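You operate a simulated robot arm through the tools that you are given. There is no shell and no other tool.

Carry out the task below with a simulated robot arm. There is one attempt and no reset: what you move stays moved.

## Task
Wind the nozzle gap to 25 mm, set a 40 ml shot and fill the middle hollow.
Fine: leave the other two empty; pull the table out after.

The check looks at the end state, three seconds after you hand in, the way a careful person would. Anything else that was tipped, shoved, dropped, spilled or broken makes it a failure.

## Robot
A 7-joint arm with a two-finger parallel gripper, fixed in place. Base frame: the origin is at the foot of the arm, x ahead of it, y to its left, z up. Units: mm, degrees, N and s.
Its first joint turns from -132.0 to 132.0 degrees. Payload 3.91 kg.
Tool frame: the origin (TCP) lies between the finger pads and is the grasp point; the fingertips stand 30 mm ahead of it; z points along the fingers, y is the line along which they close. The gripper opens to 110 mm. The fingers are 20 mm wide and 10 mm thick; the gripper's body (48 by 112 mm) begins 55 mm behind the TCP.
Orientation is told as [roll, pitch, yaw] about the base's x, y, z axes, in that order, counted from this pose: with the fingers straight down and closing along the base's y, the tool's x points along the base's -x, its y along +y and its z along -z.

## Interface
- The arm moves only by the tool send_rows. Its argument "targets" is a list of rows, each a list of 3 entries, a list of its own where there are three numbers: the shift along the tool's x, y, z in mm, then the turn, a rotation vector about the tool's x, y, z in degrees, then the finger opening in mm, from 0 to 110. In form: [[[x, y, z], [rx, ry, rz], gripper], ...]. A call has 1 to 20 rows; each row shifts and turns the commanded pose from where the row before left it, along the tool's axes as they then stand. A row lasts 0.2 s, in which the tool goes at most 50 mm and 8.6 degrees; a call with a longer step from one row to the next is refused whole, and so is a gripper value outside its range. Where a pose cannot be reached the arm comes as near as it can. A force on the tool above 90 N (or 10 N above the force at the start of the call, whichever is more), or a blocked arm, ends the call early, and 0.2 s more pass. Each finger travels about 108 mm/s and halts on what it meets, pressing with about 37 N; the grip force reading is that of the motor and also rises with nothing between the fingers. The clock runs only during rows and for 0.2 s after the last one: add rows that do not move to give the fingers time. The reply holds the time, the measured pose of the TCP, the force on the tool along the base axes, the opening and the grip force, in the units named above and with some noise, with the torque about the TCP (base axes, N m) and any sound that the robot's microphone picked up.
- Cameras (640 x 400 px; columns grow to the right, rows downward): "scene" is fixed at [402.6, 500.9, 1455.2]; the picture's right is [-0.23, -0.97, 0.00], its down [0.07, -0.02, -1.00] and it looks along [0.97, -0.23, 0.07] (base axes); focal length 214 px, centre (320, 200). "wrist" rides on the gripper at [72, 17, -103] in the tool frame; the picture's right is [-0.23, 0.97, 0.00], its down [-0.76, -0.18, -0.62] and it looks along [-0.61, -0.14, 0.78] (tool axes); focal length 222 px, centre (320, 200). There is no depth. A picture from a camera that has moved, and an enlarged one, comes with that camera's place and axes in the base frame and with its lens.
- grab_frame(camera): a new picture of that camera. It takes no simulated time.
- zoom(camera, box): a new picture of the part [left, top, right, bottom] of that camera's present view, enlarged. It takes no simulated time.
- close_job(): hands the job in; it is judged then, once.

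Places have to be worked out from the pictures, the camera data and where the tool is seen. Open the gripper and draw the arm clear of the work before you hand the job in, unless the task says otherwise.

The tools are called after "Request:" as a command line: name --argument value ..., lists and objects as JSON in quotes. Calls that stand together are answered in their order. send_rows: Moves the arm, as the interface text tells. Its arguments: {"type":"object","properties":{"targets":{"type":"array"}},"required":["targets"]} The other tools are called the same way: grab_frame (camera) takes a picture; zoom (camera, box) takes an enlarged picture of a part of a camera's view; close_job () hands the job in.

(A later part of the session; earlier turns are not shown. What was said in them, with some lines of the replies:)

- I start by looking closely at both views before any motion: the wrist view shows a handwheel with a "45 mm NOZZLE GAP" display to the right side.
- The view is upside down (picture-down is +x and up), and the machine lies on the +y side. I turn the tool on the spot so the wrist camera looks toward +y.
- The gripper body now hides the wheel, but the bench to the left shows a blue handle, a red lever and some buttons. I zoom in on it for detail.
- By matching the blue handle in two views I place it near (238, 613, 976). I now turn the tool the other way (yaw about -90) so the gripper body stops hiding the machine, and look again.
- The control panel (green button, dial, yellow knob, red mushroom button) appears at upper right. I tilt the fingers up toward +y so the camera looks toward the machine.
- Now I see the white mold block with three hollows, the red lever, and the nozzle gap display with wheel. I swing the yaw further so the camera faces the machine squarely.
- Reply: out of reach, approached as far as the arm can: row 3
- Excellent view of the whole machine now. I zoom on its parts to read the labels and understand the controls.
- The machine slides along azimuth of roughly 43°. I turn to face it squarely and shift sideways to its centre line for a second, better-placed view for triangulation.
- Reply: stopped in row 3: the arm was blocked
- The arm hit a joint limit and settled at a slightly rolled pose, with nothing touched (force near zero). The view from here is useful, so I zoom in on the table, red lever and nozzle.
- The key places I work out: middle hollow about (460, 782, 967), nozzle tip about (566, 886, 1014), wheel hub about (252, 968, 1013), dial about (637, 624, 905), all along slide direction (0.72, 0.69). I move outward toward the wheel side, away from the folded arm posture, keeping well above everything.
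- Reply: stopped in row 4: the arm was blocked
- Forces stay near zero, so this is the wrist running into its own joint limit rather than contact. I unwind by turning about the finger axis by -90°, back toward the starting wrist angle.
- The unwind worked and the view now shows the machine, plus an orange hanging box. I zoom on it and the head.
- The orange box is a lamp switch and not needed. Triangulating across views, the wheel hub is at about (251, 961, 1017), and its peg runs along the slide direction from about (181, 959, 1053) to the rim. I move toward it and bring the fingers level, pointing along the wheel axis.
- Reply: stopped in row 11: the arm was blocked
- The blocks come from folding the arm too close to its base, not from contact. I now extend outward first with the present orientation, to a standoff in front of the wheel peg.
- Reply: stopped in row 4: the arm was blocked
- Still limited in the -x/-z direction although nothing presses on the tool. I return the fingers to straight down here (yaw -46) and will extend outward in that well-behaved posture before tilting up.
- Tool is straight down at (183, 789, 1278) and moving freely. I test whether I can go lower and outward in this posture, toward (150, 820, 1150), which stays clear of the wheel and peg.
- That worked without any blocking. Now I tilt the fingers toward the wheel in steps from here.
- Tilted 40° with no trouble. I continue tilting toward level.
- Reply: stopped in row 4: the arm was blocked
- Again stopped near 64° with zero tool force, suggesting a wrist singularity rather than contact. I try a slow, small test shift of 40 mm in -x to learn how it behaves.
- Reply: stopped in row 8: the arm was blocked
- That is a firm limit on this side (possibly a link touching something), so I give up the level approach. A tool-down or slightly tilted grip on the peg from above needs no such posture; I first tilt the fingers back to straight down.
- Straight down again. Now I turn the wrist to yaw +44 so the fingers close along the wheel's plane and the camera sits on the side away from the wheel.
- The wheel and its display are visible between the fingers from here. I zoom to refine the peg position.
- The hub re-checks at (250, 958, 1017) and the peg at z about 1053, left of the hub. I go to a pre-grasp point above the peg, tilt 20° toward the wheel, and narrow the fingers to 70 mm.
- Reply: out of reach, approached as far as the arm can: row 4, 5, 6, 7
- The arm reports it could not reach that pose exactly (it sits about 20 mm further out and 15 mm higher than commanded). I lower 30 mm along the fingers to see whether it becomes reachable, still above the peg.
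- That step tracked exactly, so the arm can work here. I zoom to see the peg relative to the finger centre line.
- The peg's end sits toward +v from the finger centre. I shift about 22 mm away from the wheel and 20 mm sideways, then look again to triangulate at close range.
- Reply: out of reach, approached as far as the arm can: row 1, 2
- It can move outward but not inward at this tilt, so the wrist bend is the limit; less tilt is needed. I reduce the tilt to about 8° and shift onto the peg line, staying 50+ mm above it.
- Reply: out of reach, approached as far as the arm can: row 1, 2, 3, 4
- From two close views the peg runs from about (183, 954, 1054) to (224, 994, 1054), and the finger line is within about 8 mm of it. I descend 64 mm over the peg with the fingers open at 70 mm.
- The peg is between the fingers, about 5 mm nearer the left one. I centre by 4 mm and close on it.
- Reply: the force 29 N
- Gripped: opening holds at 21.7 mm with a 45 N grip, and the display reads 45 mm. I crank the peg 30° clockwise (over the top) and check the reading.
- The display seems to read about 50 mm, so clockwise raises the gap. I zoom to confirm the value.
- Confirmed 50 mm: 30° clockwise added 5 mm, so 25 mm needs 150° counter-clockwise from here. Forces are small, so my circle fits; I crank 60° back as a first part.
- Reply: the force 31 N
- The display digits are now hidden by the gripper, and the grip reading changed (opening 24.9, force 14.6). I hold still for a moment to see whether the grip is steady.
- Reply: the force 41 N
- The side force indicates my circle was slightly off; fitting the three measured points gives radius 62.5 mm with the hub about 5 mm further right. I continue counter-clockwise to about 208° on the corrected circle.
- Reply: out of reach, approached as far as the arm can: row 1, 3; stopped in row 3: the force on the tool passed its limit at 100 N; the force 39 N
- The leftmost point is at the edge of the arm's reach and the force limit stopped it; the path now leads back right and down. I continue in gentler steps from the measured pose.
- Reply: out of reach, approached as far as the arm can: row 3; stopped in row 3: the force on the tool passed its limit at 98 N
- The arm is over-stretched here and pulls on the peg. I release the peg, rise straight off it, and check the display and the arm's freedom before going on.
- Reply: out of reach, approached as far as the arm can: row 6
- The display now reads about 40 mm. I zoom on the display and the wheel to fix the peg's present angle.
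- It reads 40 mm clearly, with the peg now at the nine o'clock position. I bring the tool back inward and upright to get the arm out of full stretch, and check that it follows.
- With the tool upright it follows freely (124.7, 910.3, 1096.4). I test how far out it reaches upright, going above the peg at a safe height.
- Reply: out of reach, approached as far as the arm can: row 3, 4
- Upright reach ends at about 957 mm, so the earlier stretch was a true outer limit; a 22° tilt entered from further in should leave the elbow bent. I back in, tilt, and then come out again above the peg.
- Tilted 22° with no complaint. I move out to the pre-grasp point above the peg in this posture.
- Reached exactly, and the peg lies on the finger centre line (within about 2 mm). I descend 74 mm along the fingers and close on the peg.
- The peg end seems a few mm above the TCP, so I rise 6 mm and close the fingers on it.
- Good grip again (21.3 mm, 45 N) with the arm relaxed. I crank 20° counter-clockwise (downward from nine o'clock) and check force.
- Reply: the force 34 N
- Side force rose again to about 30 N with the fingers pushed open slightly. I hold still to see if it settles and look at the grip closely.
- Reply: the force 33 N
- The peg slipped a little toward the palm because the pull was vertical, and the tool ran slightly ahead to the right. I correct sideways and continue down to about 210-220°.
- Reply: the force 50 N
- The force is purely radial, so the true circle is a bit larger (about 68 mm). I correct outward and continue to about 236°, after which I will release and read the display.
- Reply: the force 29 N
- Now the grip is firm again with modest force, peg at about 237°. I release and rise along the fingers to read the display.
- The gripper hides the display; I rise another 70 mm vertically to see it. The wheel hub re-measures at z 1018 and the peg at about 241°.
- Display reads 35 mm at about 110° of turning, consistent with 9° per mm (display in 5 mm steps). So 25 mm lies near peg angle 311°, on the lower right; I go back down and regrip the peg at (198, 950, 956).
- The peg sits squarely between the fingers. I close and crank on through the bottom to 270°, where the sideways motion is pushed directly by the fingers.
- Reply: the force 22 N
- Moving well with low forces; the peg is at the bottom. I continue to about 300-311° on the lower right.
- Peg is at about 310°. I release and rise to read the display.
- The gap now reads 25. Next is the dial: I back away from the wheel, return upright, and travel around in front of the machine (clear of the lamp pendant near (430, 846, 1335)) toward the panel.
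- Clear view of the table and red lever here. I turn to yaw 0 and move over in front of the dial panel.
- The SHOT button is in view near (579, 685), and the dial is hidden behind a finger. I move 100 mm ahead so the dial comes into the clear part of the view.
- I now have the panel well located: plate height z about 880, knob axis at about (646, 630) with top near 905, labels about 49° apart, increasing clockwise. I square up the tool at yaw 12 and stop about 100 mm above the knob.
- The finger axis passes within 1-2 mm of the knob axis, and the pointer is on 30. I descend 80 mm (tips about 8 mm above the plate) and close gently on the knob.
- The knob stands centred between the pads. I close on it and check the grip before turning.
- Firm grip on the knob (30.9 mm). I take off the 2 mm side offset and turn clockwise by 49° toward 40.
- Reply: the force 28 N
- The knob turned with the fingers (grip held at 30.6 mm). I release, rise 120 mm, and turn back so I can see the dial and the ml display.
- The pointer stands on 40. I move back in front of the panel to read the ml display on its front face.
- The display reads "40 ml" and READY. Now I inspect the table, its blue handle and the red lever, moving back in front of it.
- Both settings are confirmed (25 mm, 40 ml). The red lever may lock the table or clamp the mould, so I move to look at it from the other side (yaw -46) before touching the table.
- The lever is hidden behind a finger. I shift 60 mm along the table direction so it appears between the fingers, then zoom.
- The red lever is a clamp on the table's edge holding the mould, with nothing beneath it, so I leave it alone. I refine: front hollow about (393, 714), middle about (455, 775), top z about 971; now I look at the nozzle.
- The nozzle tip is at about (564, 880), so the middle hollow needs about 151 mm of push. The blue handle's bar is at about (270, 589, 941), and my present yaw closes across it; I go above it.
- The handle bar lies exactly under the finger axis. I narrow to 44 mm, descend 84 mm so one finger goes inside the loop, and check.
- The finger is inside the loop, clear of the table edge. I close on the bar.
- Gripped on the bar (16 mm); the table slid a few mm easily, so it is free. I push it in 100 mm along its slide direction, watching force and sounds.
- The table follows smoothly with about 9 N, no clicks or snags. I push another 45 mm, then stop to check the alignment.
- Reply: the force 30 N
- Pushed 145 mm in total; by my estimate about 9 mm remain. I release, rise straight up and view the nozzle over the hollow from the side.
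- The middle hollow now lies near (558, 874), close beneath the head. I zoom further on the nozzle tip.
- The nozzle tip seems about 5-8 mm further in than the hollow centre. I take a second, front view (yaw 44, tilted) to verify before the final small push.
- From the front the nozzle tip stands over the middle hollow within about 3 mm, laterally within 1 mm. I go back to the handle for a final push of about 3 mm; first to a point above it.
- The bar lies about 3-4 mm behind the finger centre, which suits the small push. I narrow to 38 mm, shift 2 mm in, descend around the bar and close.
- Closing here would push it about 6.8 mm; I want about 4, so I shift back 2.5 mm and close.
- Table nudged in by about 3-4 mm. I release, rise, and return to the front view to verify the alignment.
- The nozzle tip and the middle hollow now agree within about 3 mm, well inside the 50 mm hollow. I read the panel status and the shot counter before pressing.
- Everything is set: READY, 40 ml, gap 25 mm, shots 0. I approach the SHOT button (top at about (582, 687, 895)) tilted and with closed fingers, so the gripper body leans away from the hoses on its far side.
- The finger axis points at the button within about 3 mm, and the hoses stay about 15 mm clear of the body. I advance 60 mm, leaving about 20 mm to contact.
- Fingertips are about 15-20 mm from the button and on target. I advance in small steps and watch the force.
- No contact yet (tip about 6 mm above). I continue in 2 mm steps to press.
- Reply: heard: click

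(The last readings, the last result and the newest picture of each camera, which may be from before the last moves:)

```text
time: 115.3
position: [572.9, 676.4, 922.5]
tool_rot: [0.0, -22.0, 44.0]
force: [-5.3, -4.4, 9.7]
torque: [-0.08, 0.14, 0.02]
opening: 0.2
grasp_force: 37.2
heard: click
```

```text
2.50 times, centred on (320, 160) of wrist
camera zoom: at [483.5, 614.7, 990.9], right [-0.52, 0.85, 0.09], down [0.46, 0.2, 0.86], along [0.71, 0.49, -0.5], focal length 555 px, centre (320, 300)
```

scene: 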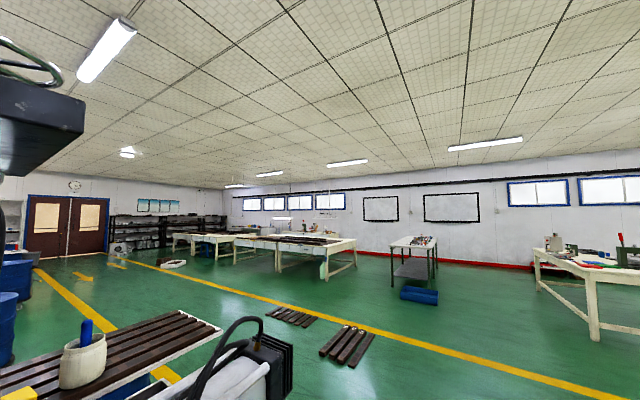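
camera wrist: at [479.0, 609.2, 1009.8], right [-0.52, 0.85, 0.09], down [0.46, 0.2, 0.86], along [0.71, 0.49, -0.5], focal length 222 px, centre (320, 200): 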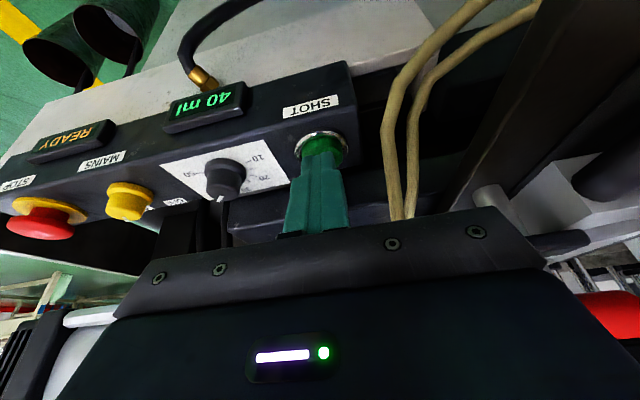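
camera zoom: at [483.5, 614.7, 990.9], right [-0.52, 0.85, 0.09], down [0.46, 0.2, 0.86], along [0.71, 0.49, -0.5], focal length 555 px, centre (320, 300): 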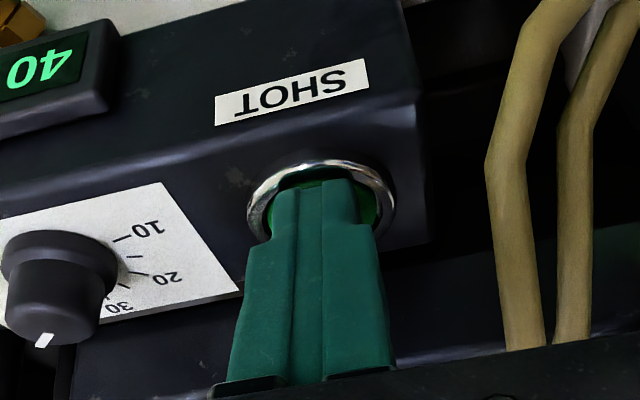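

A click was heard at 12 N, so the shot is triggered. I back off the button along the finger axis and look at the status.

Request:
send_rows --targets '[[[0, 0, -10], [0, 0, 0], 0], [[0, 0, -25], [0, 0, 0], 0], [[0, 0, -30], [0, 0, 0], 0], [[0, 0, -30], [0, 0, 0], 0], [[0, 0, 0], [0, 0, 0], 0]]'

Request:
grab_frame --camera "wrist"

Request:
zoom --camera "wrist" --box '[0, 60, 320, 260]'

```text
time: 116.5
position: [547.2, 651.7, 1010.1]
tool_rot: [0.0, -21.9, 44.0]
force: [0.3, 0.1, -0.5]
torque: [-0.01, 0.0, 0.04]
opening: 0.0
grasp_force: 37.1
```

```text
taken
camera wrist: at [457.9, 590.6, 1079.1], right [-0.52, 0.85, 0.09], down [0.46, 0.2, 0.86], along [0.71, 0.49, -0.5], focal length 222 px, centre (320, 200)
```

wrist: 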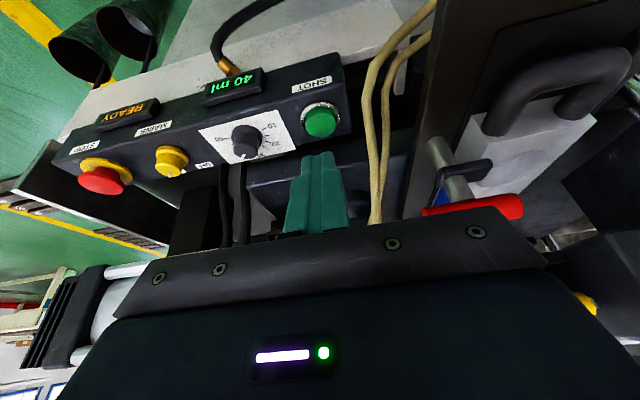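

```text
2.00 times, centred on (160, 160) of wrist
camera zoom: at [457.9, 590.6, 1079.1], right [-0.52, 0.85, 0.09], down [0.46, 0.2, 0.86], along [0.71, 0.49, -0.5], focal length 444 px, centre (640, 280)
```

zoom: 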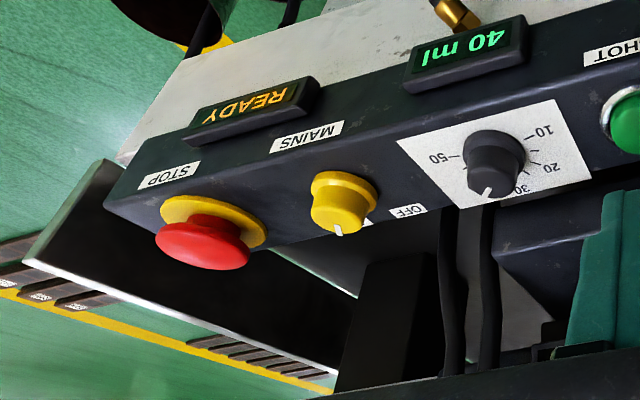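

READY again. I return to the front view to check the shot counter and the hollow.

Request:
send_rows --targets '[[[7.3, 15.9, -33.7], [0, 0, 0], 0], [[7.3, 15.9, -33.7], [0, 0, 0], 0], [[7.3, 15.9, -33.7], [0, 0, 0], 40], [[7.3, 15.9, -33.7], [0, 0, 0], 80], [[7.3, 15.9, -33.7], [0, 0, 0], 110], [[7.3, 15.9, -30], [0, 0, 0], 110], [[3, 6, -10], [0, 0, 0], 110], [[0, 0, 0], [0, 0, 0], 110]]'

Request:
grab_frame --camera "wrist"

Request:
zoom --camera "wrist" --box '[220, 80, 440, 220]'

```text
time: 118.3
position: [389.8, 641.3, 1184.8]
tool_rot: [-0.1, -21.9, 44.0]
force: [-0.6, 0.9, 0.0]
torque: [-0.03, -0.02, 0.0]
opening: 109.9
grasp_force: 0.0
```

```text
taken
camera wrist: at [301.2, 579.5, 1254.9], right [-0.52, 0.85, 0.09], down [0.46, 0.2, 0.86], along [0.71, 0.49, -0.5], focal length 222 px, centre (320, 200)
```

wrist: 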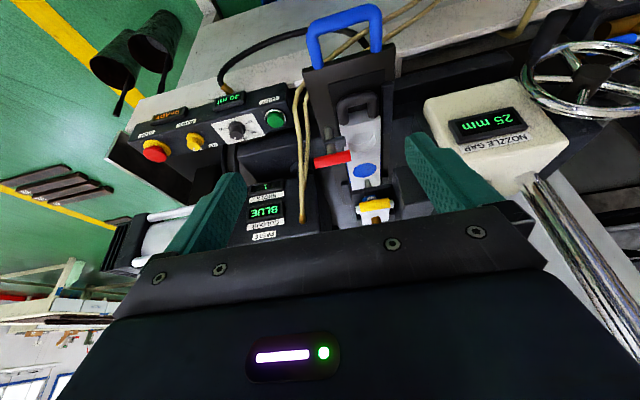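

```text
2.86 times, centred on (330, 150) of wrist
camera zoom: at [301.2, 579.5, 1254.9], right [-0.52, 0.85, 0.09], down [0.46, 0.2, 0.86], along [0.71, 0.49, -0.5], focal length 635 px, centre (291, 343)
```

zoom: 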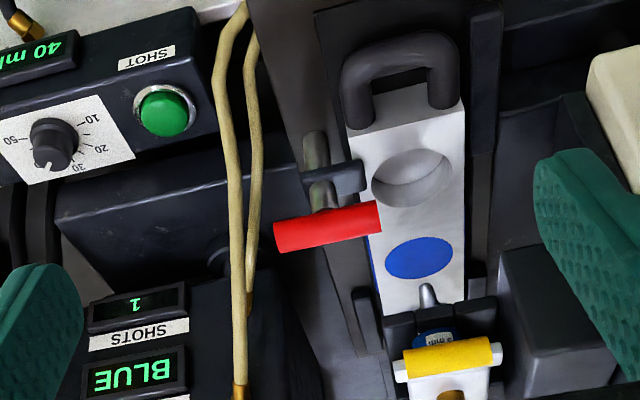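

The middle hollow is filled blue, the counter shows 1, and the front hollow is empty with no spill. Now I go back to the blue handle to pull the table out.

Request:
send_rows --targets '[[[0, 0, 0], [0, 7.3, 0], 44], [[0, 0, 0], [0, 7.3, 0], 44], [[0, 0, 0], [0, 7.3, 0], 44], [[0, 0, 0], [0, 0, 8.2], 44], [[0, 0, 0], [0, 0, 8.2], 44], [[0, 0, 0], [0, 0, 8.2], 44], [[0, 0, 0], [0, 0, 8.2], 44], [[0, 0, 0], [0, 0, 8.2], 44], [[0, 0, 0], [0, 0, 8.2], 44], [[0, 0, 0], [0, 0, 8.2], 44], [[0, 0, 0], [0, 0, 8.2], 44], [[0, 0, 0], [0, 0, 8.2], 44], [[0, 0, 0], [0, 0, 8.2], 44], [[0, 0, 0], [0, 0, 8.2], 44], [[11.9, 6.6, 31.2], [0, 0, 0], 44], [[11.9, 6.6, 31.2], [0, 0, 0], 44], [[11.9, 6.6, 31.2], [0, 0, 0], 44], [[11.9, 6.6, 31.2], [0, 0, 0], 44], [[0, 0, 0], [0, 0, 0], 44]]'

Request:
zoom --camera "wrist" --box '[220, 60, 420, 220]'

```text
time: 122.3
position: [378.0, 694.7, 1061.4]
tool_rot: [0.1, 0.0, -46.2]
force: [0.9, 0.4, -0.5]
torque: [-0.01, 0.01, 0.05]
opening: 43.9
grasp_force: 0.1
```

```text
2.50 times, centred on (320, 140) of wrist
camera zoom: at [339.1, 756.6, 1165.5], right [0.86, 0.51, 0.0], down [0.4, -0.67, 0.62], along [0.32, -0.54, -0.78], focal length 555 px, centre (320, 350)
```

zoom: 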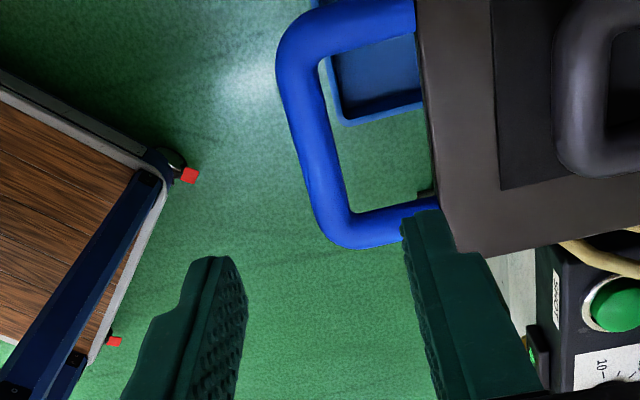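

The bar is within 3 mm of the finger centre. I descend around it and grip.

Request:
send_rows --targets '[[[0, -2, 0], [0, 0, 0], 42], [[0, 0, 26], [0, 0, 0], 42], [[0, 0, 26], [0, 0, 0], 42], [[0, 0, 26], [0, 0, 0], 42], [[0, 0, 26], [0, 0, 0], 42], [[0, 0, 0], [0, 0, 0], 42], [[0, 0, 0], [0, 0, 0], 5], [[0, 0, 0], [0, 0, 0], 5], [[0, 0, 0], [0, 0, 0], 5]]'

Request:
zoom --camera "wrist" --box '[220, 80, 420, 240]'

```text
time: 124.3
position: [374.6, 692.3, 956.7]
tool_rot: [0.0, -0.1, -46.2]
force: [2.6, -0.1, -3.7]
torque: [0.15, 0.11, 0.97]
opening: 16.2
grasp_force: 45.4
```

```text
2.50 times, centred on (320, 160) of wrist
camera zoom: at [335.2, 755.7, 1059.8], right [0.86, 0.51, 0.0], down [0.4, -0.67, 0.62], along [0.32, -0.54, -0.78], focal length 555 px, centre (320, 300)
```

zoom: 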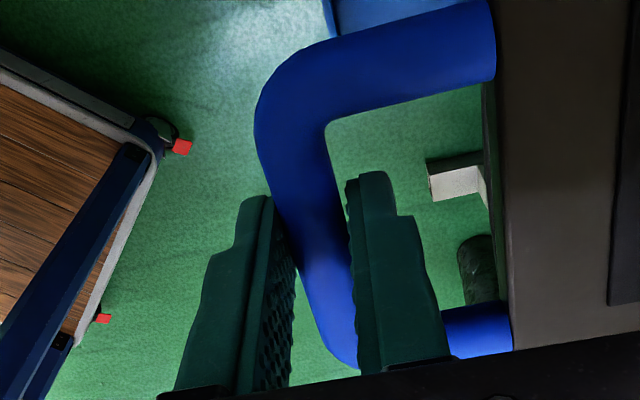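

Gripped. I pull the table out steadily by about 145 mm along the slide direction.

Request:
send_rows --targets '[[[-0.2, -8, 0], [0, 0, 0], 5], [[-0.4, -15, 0], [0, 0, 0], 5], [[-0.45, -18, 0], [0, 0, 0], 5], [[-0.45, -18, 0], [0, 0, 0], 5], [[-0.45, -18, 0], [0, 0, 0], 5], [[-0.45, -18, 0], [0, 0, 0], 5], [[-0.45, -18, 0], [0, 0, 0], 5], [[-0.45, -16, 0], [0, 0, 0], 5], [[-0.3, -12, 0], [0, 0, 0], 5], [[0, 0, 0], [0, 0, 0], 5]]'

Request:
grab_frame --camera "wrist"

```text
time: 126.5
position: [275.4, 590.9, 955.1]
tool_rot: [0.0, 0.0, -46.2]
force: [-9.0, 4.1, -28.1]
torque: [-0.04, 0.05, 0.93]
opening: 16.4
grasp_force: 45.0
```

```text
taken
camera wrist: at [235.5, 655.8, 1060.2], right [0.86, 0.51, 0.0], down [0.4, -0.67, 0.62], along [0.32, -0.54, -0.78], focal length 222 px, centre (320, 200)
```

wrist: 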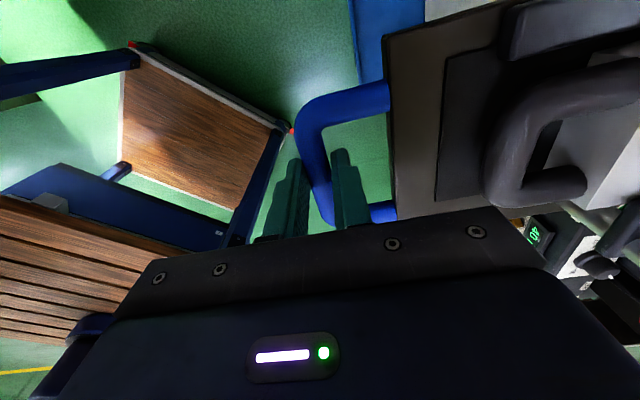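

Pulled out 142 mm, about 4 mm short of where it started. I relax the small vertical load and pull gently further to find whether there is an end stop.

Request:
send_rows --targets '[[[-0.1, -3, 1.5], [0, 0, 0], 5], [[-0.1, -3, 0.5], [0, 0, 0], 5], [[-0.1, -3, 0], [0, 0, 0], 5], [[0, 0, 0], [0, 0, 0], 5]]'

```text
time: 127.5
position: [270.0, 586.1, 955.8]
tool_rot: [0.1, 0.1, -46.1]
force: [-10.1, 14.1, 23.7]
torque: [0.31, 0.26, 0.9]
opening: 16.6
grasp_force: 44.7
```

Still free, with almost no force along the slide. I pull another 12 mm in small steps to look for the stop.

Request:
send_rows --targets '[[[0.3, -3, -0.9], [0, 0, 0], 5], [[-0.05, -3, 0], [0, 0, 0], 5], [[-0.05, -3, 0], [0, 0, 0], 5], [[-0.05, -3, 0], [0, 0, 0], 5], [[0, 0, 0], [0, 0, 0], 5]]'

```text
time: 128.7
position: [260.3, 576.7, 955.6]
tool_rot: [-0.1, 0.0, -46.3]
force: [-5.8, 8.8, 14.5]
torque: [0.07, 0.02, 0.91]
opening: 16.3
grasp_force: 44.7
```

The table still slides freely with only 2 N. I check the picture to be sure the table itself moves and see how it sits.

Request:
grab_frame --camera "wrist"

Request:
zoom --camera "wrist" --box '[280, 0, 640, 220]'

```text
taken
camera wrist: at [221.2, 640.4, 1059.3], right [0.86, 0.51, 0.0], down [0.4, -0.67, 0.62], along [0.32, -0.54, -0.78], focal length 222 px, centre (320, 200)
```

wrist: 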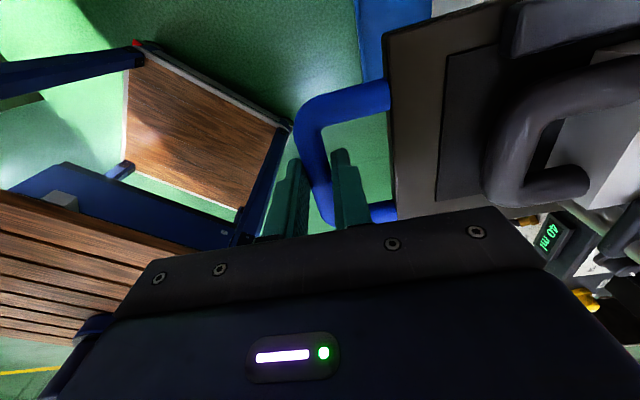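

```text
1.78 times, centred on (460, 110) of wrist
camera zoom: at [221.2, 640.4, 1059.3], right [0.86, 0.51, 0.0], down [0.4, -0.67, 0.62], along [0.32, -0.54, -0.78], focal length 395 px, centre (71, 360)
```

zoom: 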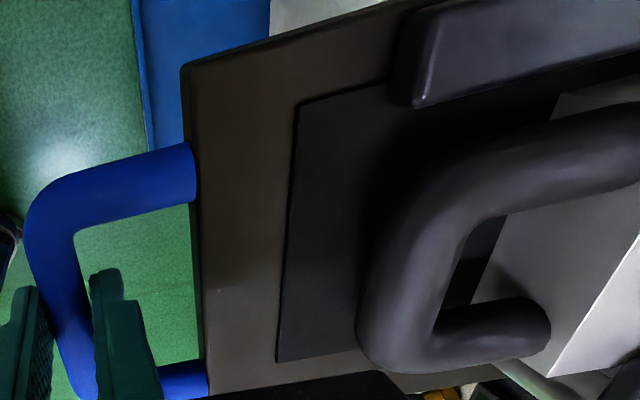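

The table moves with the handle and sits normally. I continue gently outward in small steps to find the end of travel, stopping on any rise of force.

Request:
send_rows --targets '[[[-0.05, -4, 0], [0, 0, 0], 5], [[-0.05, -4, 0], [0, 0, 0], 5], [[-0.05, -4, 0], [0, 0, 0], 5], [[-0.05, -4, 0], [0, 0, 0], 5], [[-0.05, -4, 0], [0, 0, 0], 5], [[0, 0, 0], [0, 0, 0], 5]]'

```text
time: 130.1
position: [247.0, 563.3, 955.9]
tool_rot: [-0.1, 0.0, -46.2]
force: [-9.1, 9.7, 8.5]
torque: [0.81, 0.9, 0.91]
opening: 16.7
grasp_force: 44.8
```

Still free, though a small torque appeared. I look at the table and the filled mould for any tilt before going on.

Request:
grab_frame --camera "wrist"

Request:
zoom --camera "wrist" --box '[220, 80, 420, 240]'

```text
taken
camera wrist: at [207.4, 626.4, 1059.3], right [0.86, 0.51, 0.0], down [0.4, -0.67, 0.62], along [0.32, -0.54, -0.78], focal length 222 px, centre (320, 200)
```

wrist: 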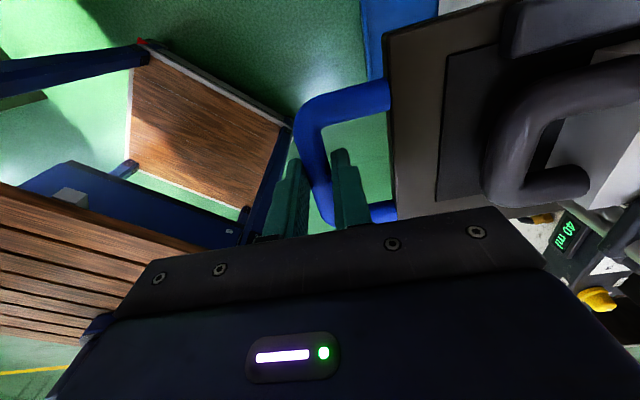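

```text
2.50 times, centred on (320, 160) of wrist
camera zoom: at [207.4, 626.4, 1059.3], right [0.86, 0.51, 0.0], down [0.4, -0.67, 0.62], along [0.32, -0.54, -0.78], focal length 555 px, centre (320, 300)
```

zoom: 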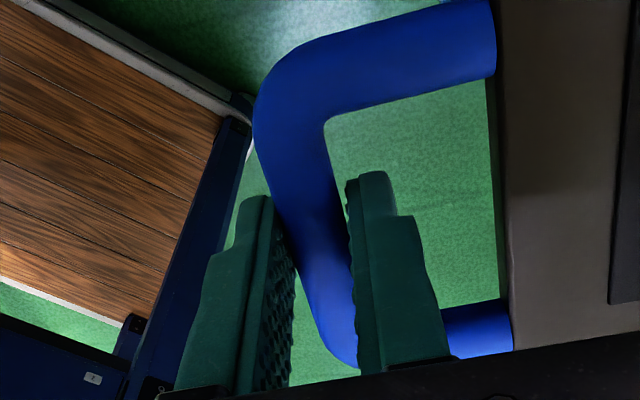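

No tilt, and the trolley seen beyond is far below. I pull another 24 mm in small steps.

Request:
send_rows --targets '[[[-0.05, -4, 0], [0, 0, 0], 5], [[-0.05, -4, 0], [0, 0, 0], 5], [[-0.05, -4, 0], [0, 0, 0], 5], [[-0.05, -4, 0], [0, 0, 0], 5], [[-0.05, -4, 0], [0, 0, 0], 5], [[-0.05, -4, 0], [0, 0, 0], 5], [[0, 0, 0], [0, 0, 0], 5]]'

```text
time: 131.7
position: [228.6, 544.8, 954.7]
tool_rot: [0.1, 0.0, -46.2]
force: [-3.3, 5.8, 19.2]
torque: [-0.55, -0.64, 0.92]
opening: 16.3
grasp_force: 44.5
```

Still free at about 65 mm beyond the starting position. Before pulling further I release and look at how the table rests on its rails.

Request:
send_rows --targets '[[[0, 0, 0], [0, 0, 0], 44], [[0, 0, 0], [0, 0, 0], 44], [[0, 0, -30], [0, 0, 0], 44], [[0, 0, -45], [0, 0, 0], 44], [[0, 0, -45], [0, 0, 0], 44], [[10, 35, -25], [0, 0, 0], 44], [[10, 35, -25], [0, 0, 0], 44], [[10, 35, -25], [0, 0, 0], 44], [[10, 35, -25], [0, 0, 0], 44], [[0, 0, 0], [0, 0, 0], 44]]'

Request:
grab_frame --camera "wrist"

Request:
zoom --camera "wrist" --box '[240, 0, 640, 220]'

```text
time: 133.9
position: [300.2, 671.5, 1176.3]
tool_rot: [0.0, 0.0, -46.2]
force: [-0.4, 0.2, -1.5]
torque: [0.01, 0.0, 0.03]
opening: 44.1
grasp_force: 0.1
```

```text
taken
camera wrist: at [262.2, 735.1, 1280.9], right [0.86, 0.51, 0.0], down [0.4, -0.67, 0.62], along [0.32, -0.54, -0.78], focal length 222 px, centre (320, 200)
```

wrist: 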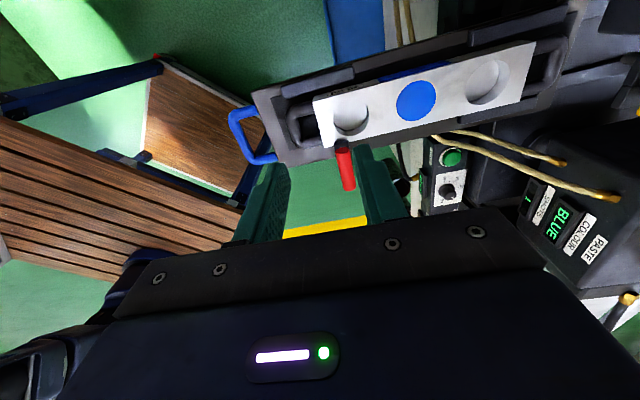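

```text
1.60 times, centred on (440, 110) of wrist
camera zoom: at [262.2, 735.1, 1280.9], right [0.86, 0.51, 0.0], down [0.4, -0.67, 0.62], along [0.32, -0.54, -0.78], focal length 355 px, centre (128, 344)
```

zoom: 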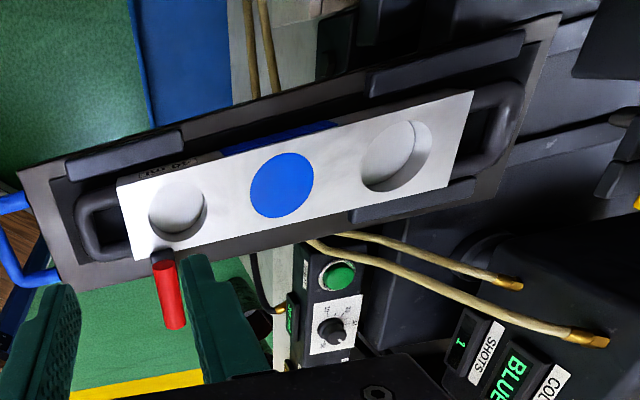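

The middle hollow is filled, the other two empty, and the table slides level on its guides. I return to the handle and pull gently on to the end of its travel.

Request:
send_rows --targets '[[[-10, -35, 25], [0, 0, 0], 42], [[-10, -35, 25], [0, 0, 0], 42], [[-10, -35, 25], [0, 0, 0], 42], [[-10, -35, 25], [0, 0, 0], 42], [[0, 0, 16], [0, 0, 0], 42], [[0, 0, 0], [0, 0, 0], 42]]'

Request:
zoom --camera "wrist" --box '[220, 60, 420, 220]'

```text
time: 135.3
position: [229.1, 544.8, 1057.8]
tool_rot: [0.0, 0.0, -46.2]
force: [0.2, -0.2, -0.1]
torque: [-0.04, -0.01, -0.02]
opening: 41.8
grasp_force: 0.1
```

```text
2.50 times, centred on (320, 140) of wrist
camera zoom: at [189.6, 608.8, 1161.9], right [0.86, 0.51, 0.0], down [0.4, -0.67, 0.62], along [0.32, -0.54, -0.78], focal length 555 px, centre (320, 350)
```

zoom: 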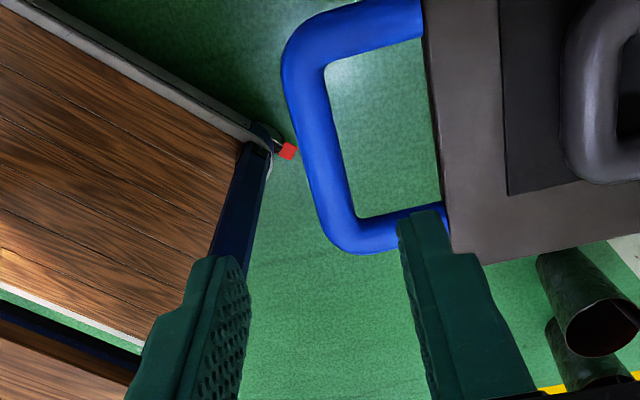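

The bar is right under the finger axis. I descend, grip, and pull 30 mm more in small steps.

Request:
send_rows --targets '[[[0, 0, 25], [0, 0, 0], 42], [[0, 0, 25], [0, 0, 0], 42], [[0, 0, 25], [0, 0, 0], 42], [[0, 0, 26], [0, 0, 0], 42], [[0, 0, 0], [0, 0, 0], 5], [[0, 0, 0], [0, 0, 0], 5], [[0, 0, 0], [0, 0, 0], 5], [[-0.05, -4, 0], [0, 0, 0], 5], [[-0.05, -4, 0], [0, 0, 0], 5], [[-0.05, -4, 0], [0, 0, 0], 5], [[-0.05, -4, 0], [0, 0, 0], 5], [[-0.05, -4, 0], [0, 0, 0], 5], [[0, 0, 0], [0, 0, 0], 5]]'

```text
time: 137.9
position: [221.7, 536.9, 958.7]
tool_rot: [0.9, -0.1, -46.3]
force: [13.9, 28.5, -21.9]
torque: [0.23, -0.62, 1.01]
opening: 16.2
grasp_force: 45.3
stopped in row 13: the force on the tool passed its limit at 96 N (the readings are from after the stop); the commanded pose is now the measured one
```

The end stop is reached: force rose sharply after 11 mm more travel. The table is fully out, so I open the fingers, rise, and look at the result.

Request:
send_rows --targets '[[[0, 1.5, 0], [0, 0, 0], 5], [[0, 0, 0], [0, 0, 0], 44], [[0, 0, 0], [0, 0, 0], 44], [[0, 0, -30], [0, 0, 0], 44], [[0, 0, -45], [0, 0, 0], 44], [[0, 0, -45], [0, 0, 0], 44], [[10, 35, -25], [0, 0, 0], 44], [[10, 35, -25], [0, 0, 0], 44], [[10, 35, -25], [0, 0, 0], 44], [[10, 35, -25], [0, 0, 0], 44], [[0, 0, 0], [0, 0, 0], 44]]'

Request:
grab_frame --camera "wrist"

Request:
zoom --camera "wrist" --box '[200, 0, 640, 230]'

```text
time: 140.3
position: [290.7, 656.6, 1180.2]
tool_rot: [0.6, 0.1, -46.4]
force: [-0.5, 0.5, 0.2]
torque: [0.0, 0.0, -0.02]
opening: 44.0
grasp_force: 0.1
```

```text
taken
camera wrist: at [251.8, 720.6, 1285.2], right [0.86, 0.51, 0.01], down [0.39, -0.68, 0.62], along [0.32, -0.53, -0.78], focal length 222 px, centre (320, 200)
```

wrist: 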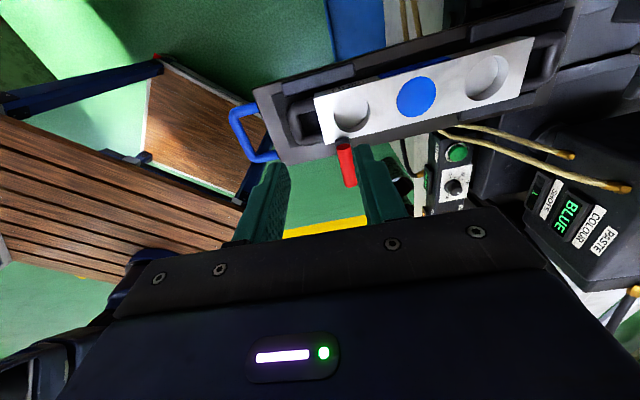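

```text
1.45 times, centred on (420, 115) of wrist
camera zoom: at [251.8, 720.6, 1285.2], right [0.86, 0.51, 0.01], down [0.39, -0.68, 0.62], along [0.32, -0.53, -0.78], focal length 323 px, centre (174, 324)
```

zoom: 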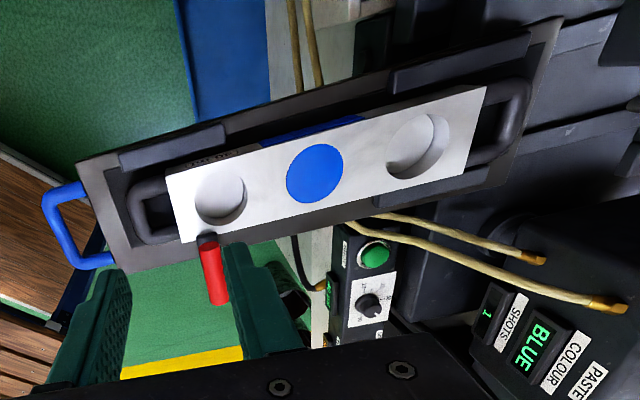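

Table fully out, middle hollow full, the other two empty, shots 1. I now draw the arm up and back toward its starting pose with the gripper open, then check the displays once more.

Request:
send_rows --targets '[[[0, 0, -38], [0, 0, 0], 60], [[0, 0, -38], [0, 0, 0], 80], [[0, 0, -38], [0, 0, 0], 110], [[8, -37.3, 0], [0, 0, 0], 110], [[8, -37.3, 0], [0, 0, 0], 110], [[8, -37.3, 0], [0, 0, 0], 110], [[8, -37.3, 0], [0, 0, 0], 110], [[0, 0, 0], [0, 0, -7.7], 110], [[0, 0, 0], [0, 0, -7.7], 110], [[0, 0, 0], [0, 0, -7.7], 110], [[0, 0, 0], [0, 0, -7.7], 110], [[0, 0, 0], [0, 0, -7.7], 110], [[0, 0, 0], [0, 0, -7.7], 110], [[0, 0, 0], [0, 0, 0], 110]]'

Request:
grab_frame --camera "wrist"

Request:
zoom --camera "wrist" --box '[340, 0, 640, 250]'

Request:
grab_frame --camera "scene"

```text
time: 143.3
position: [160.5, 578.5, 1293.8]
tool_rot: [0.5, -0.5, -0.2]
force: [0.8, 0.3, -0.4]
torque: [0.03, -0.02, 0.01]
opening: 110.0
grasp_force: 0.0
```

```text
taken
camera wrist: at [87.3, 594.0, 1397.7], right [0.23, 0.97, 0.01], down [0.76, -0.19, 0.63], along [0.61, -0.14, -0.78], focal length 222 px, centre (320, 200)
```

wrist: 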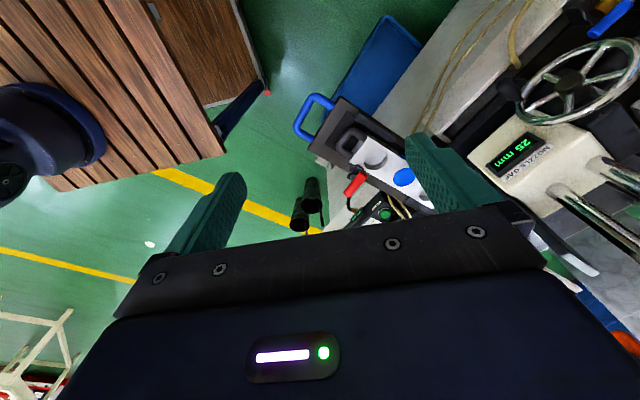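

```text
1.60 times, centred on (490, 125) of wrist
camera zoom: at [87.3, 594.0, 1397.7], right [0.23, 0.97, 0.01], down [0.76, -0.19, 0.63], along [0.61, -0.14, -0.78], focal length 355 px, centre (48, 320)
```

zoom: 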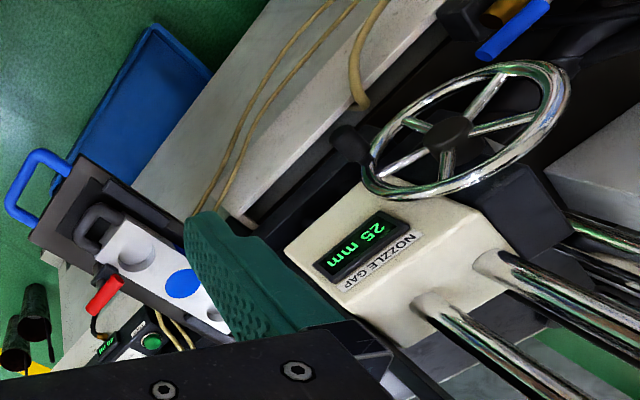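

```text
taken
```

scene: 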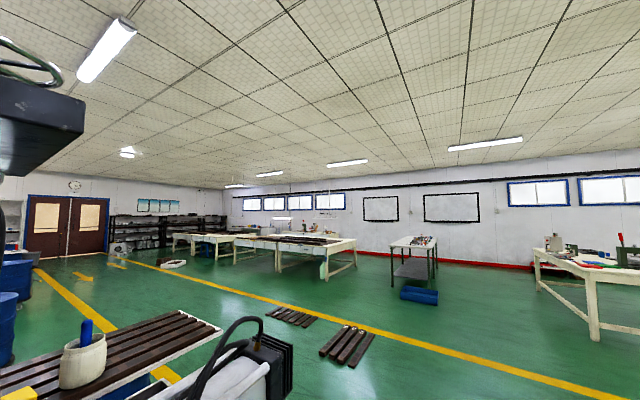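

Gap 25 mm, dial 40 ml, middle hollow full, the other two empty, table out to its stop. The arm is clear and the gripper open, so I hand the job in.

Request:
close_job

```text
The job is handed in.
```

I finished the job and handed it in. I haven't seen the result of the check.

- **Nozzle gap:** the display reads 25 mm, wound down from 45. It went up to 50 first because I turned the wheel the wrong way to begin with. The display seems to move in 5 mm steps. I set the wheel by its angle, so the true gap should be within a millimetre or two of 25.
- **Shot size:** the dial is set to 40, and the display read 40 ml.
- **Fill:** I pressed SHOT once with the middle hollow under the nozzle, and the counter shows 1. The middle hollow is full, the other two are empty, and I saw no spill.
- **Table:** it is pulled all the way out to its end stop. That is about 75 mm further out than where it started, because it was not fully out at the beginning.
- **Arm:** the gripper is open and the arm is back near its starting position, clear of the machine.

**Possible contact:** early on, the arm was blocked several times while I was finding a way to reach the wheel. There was no force on the tool, so it was most likely the arm's own limits. I can't rule out that an arm link touched something out of view. Nothing I could see afterwards had moved.

**High forces:** the force limit tripped at 96–100 N three times. Two were on the wheel peg, and one was when the table reached its stop.
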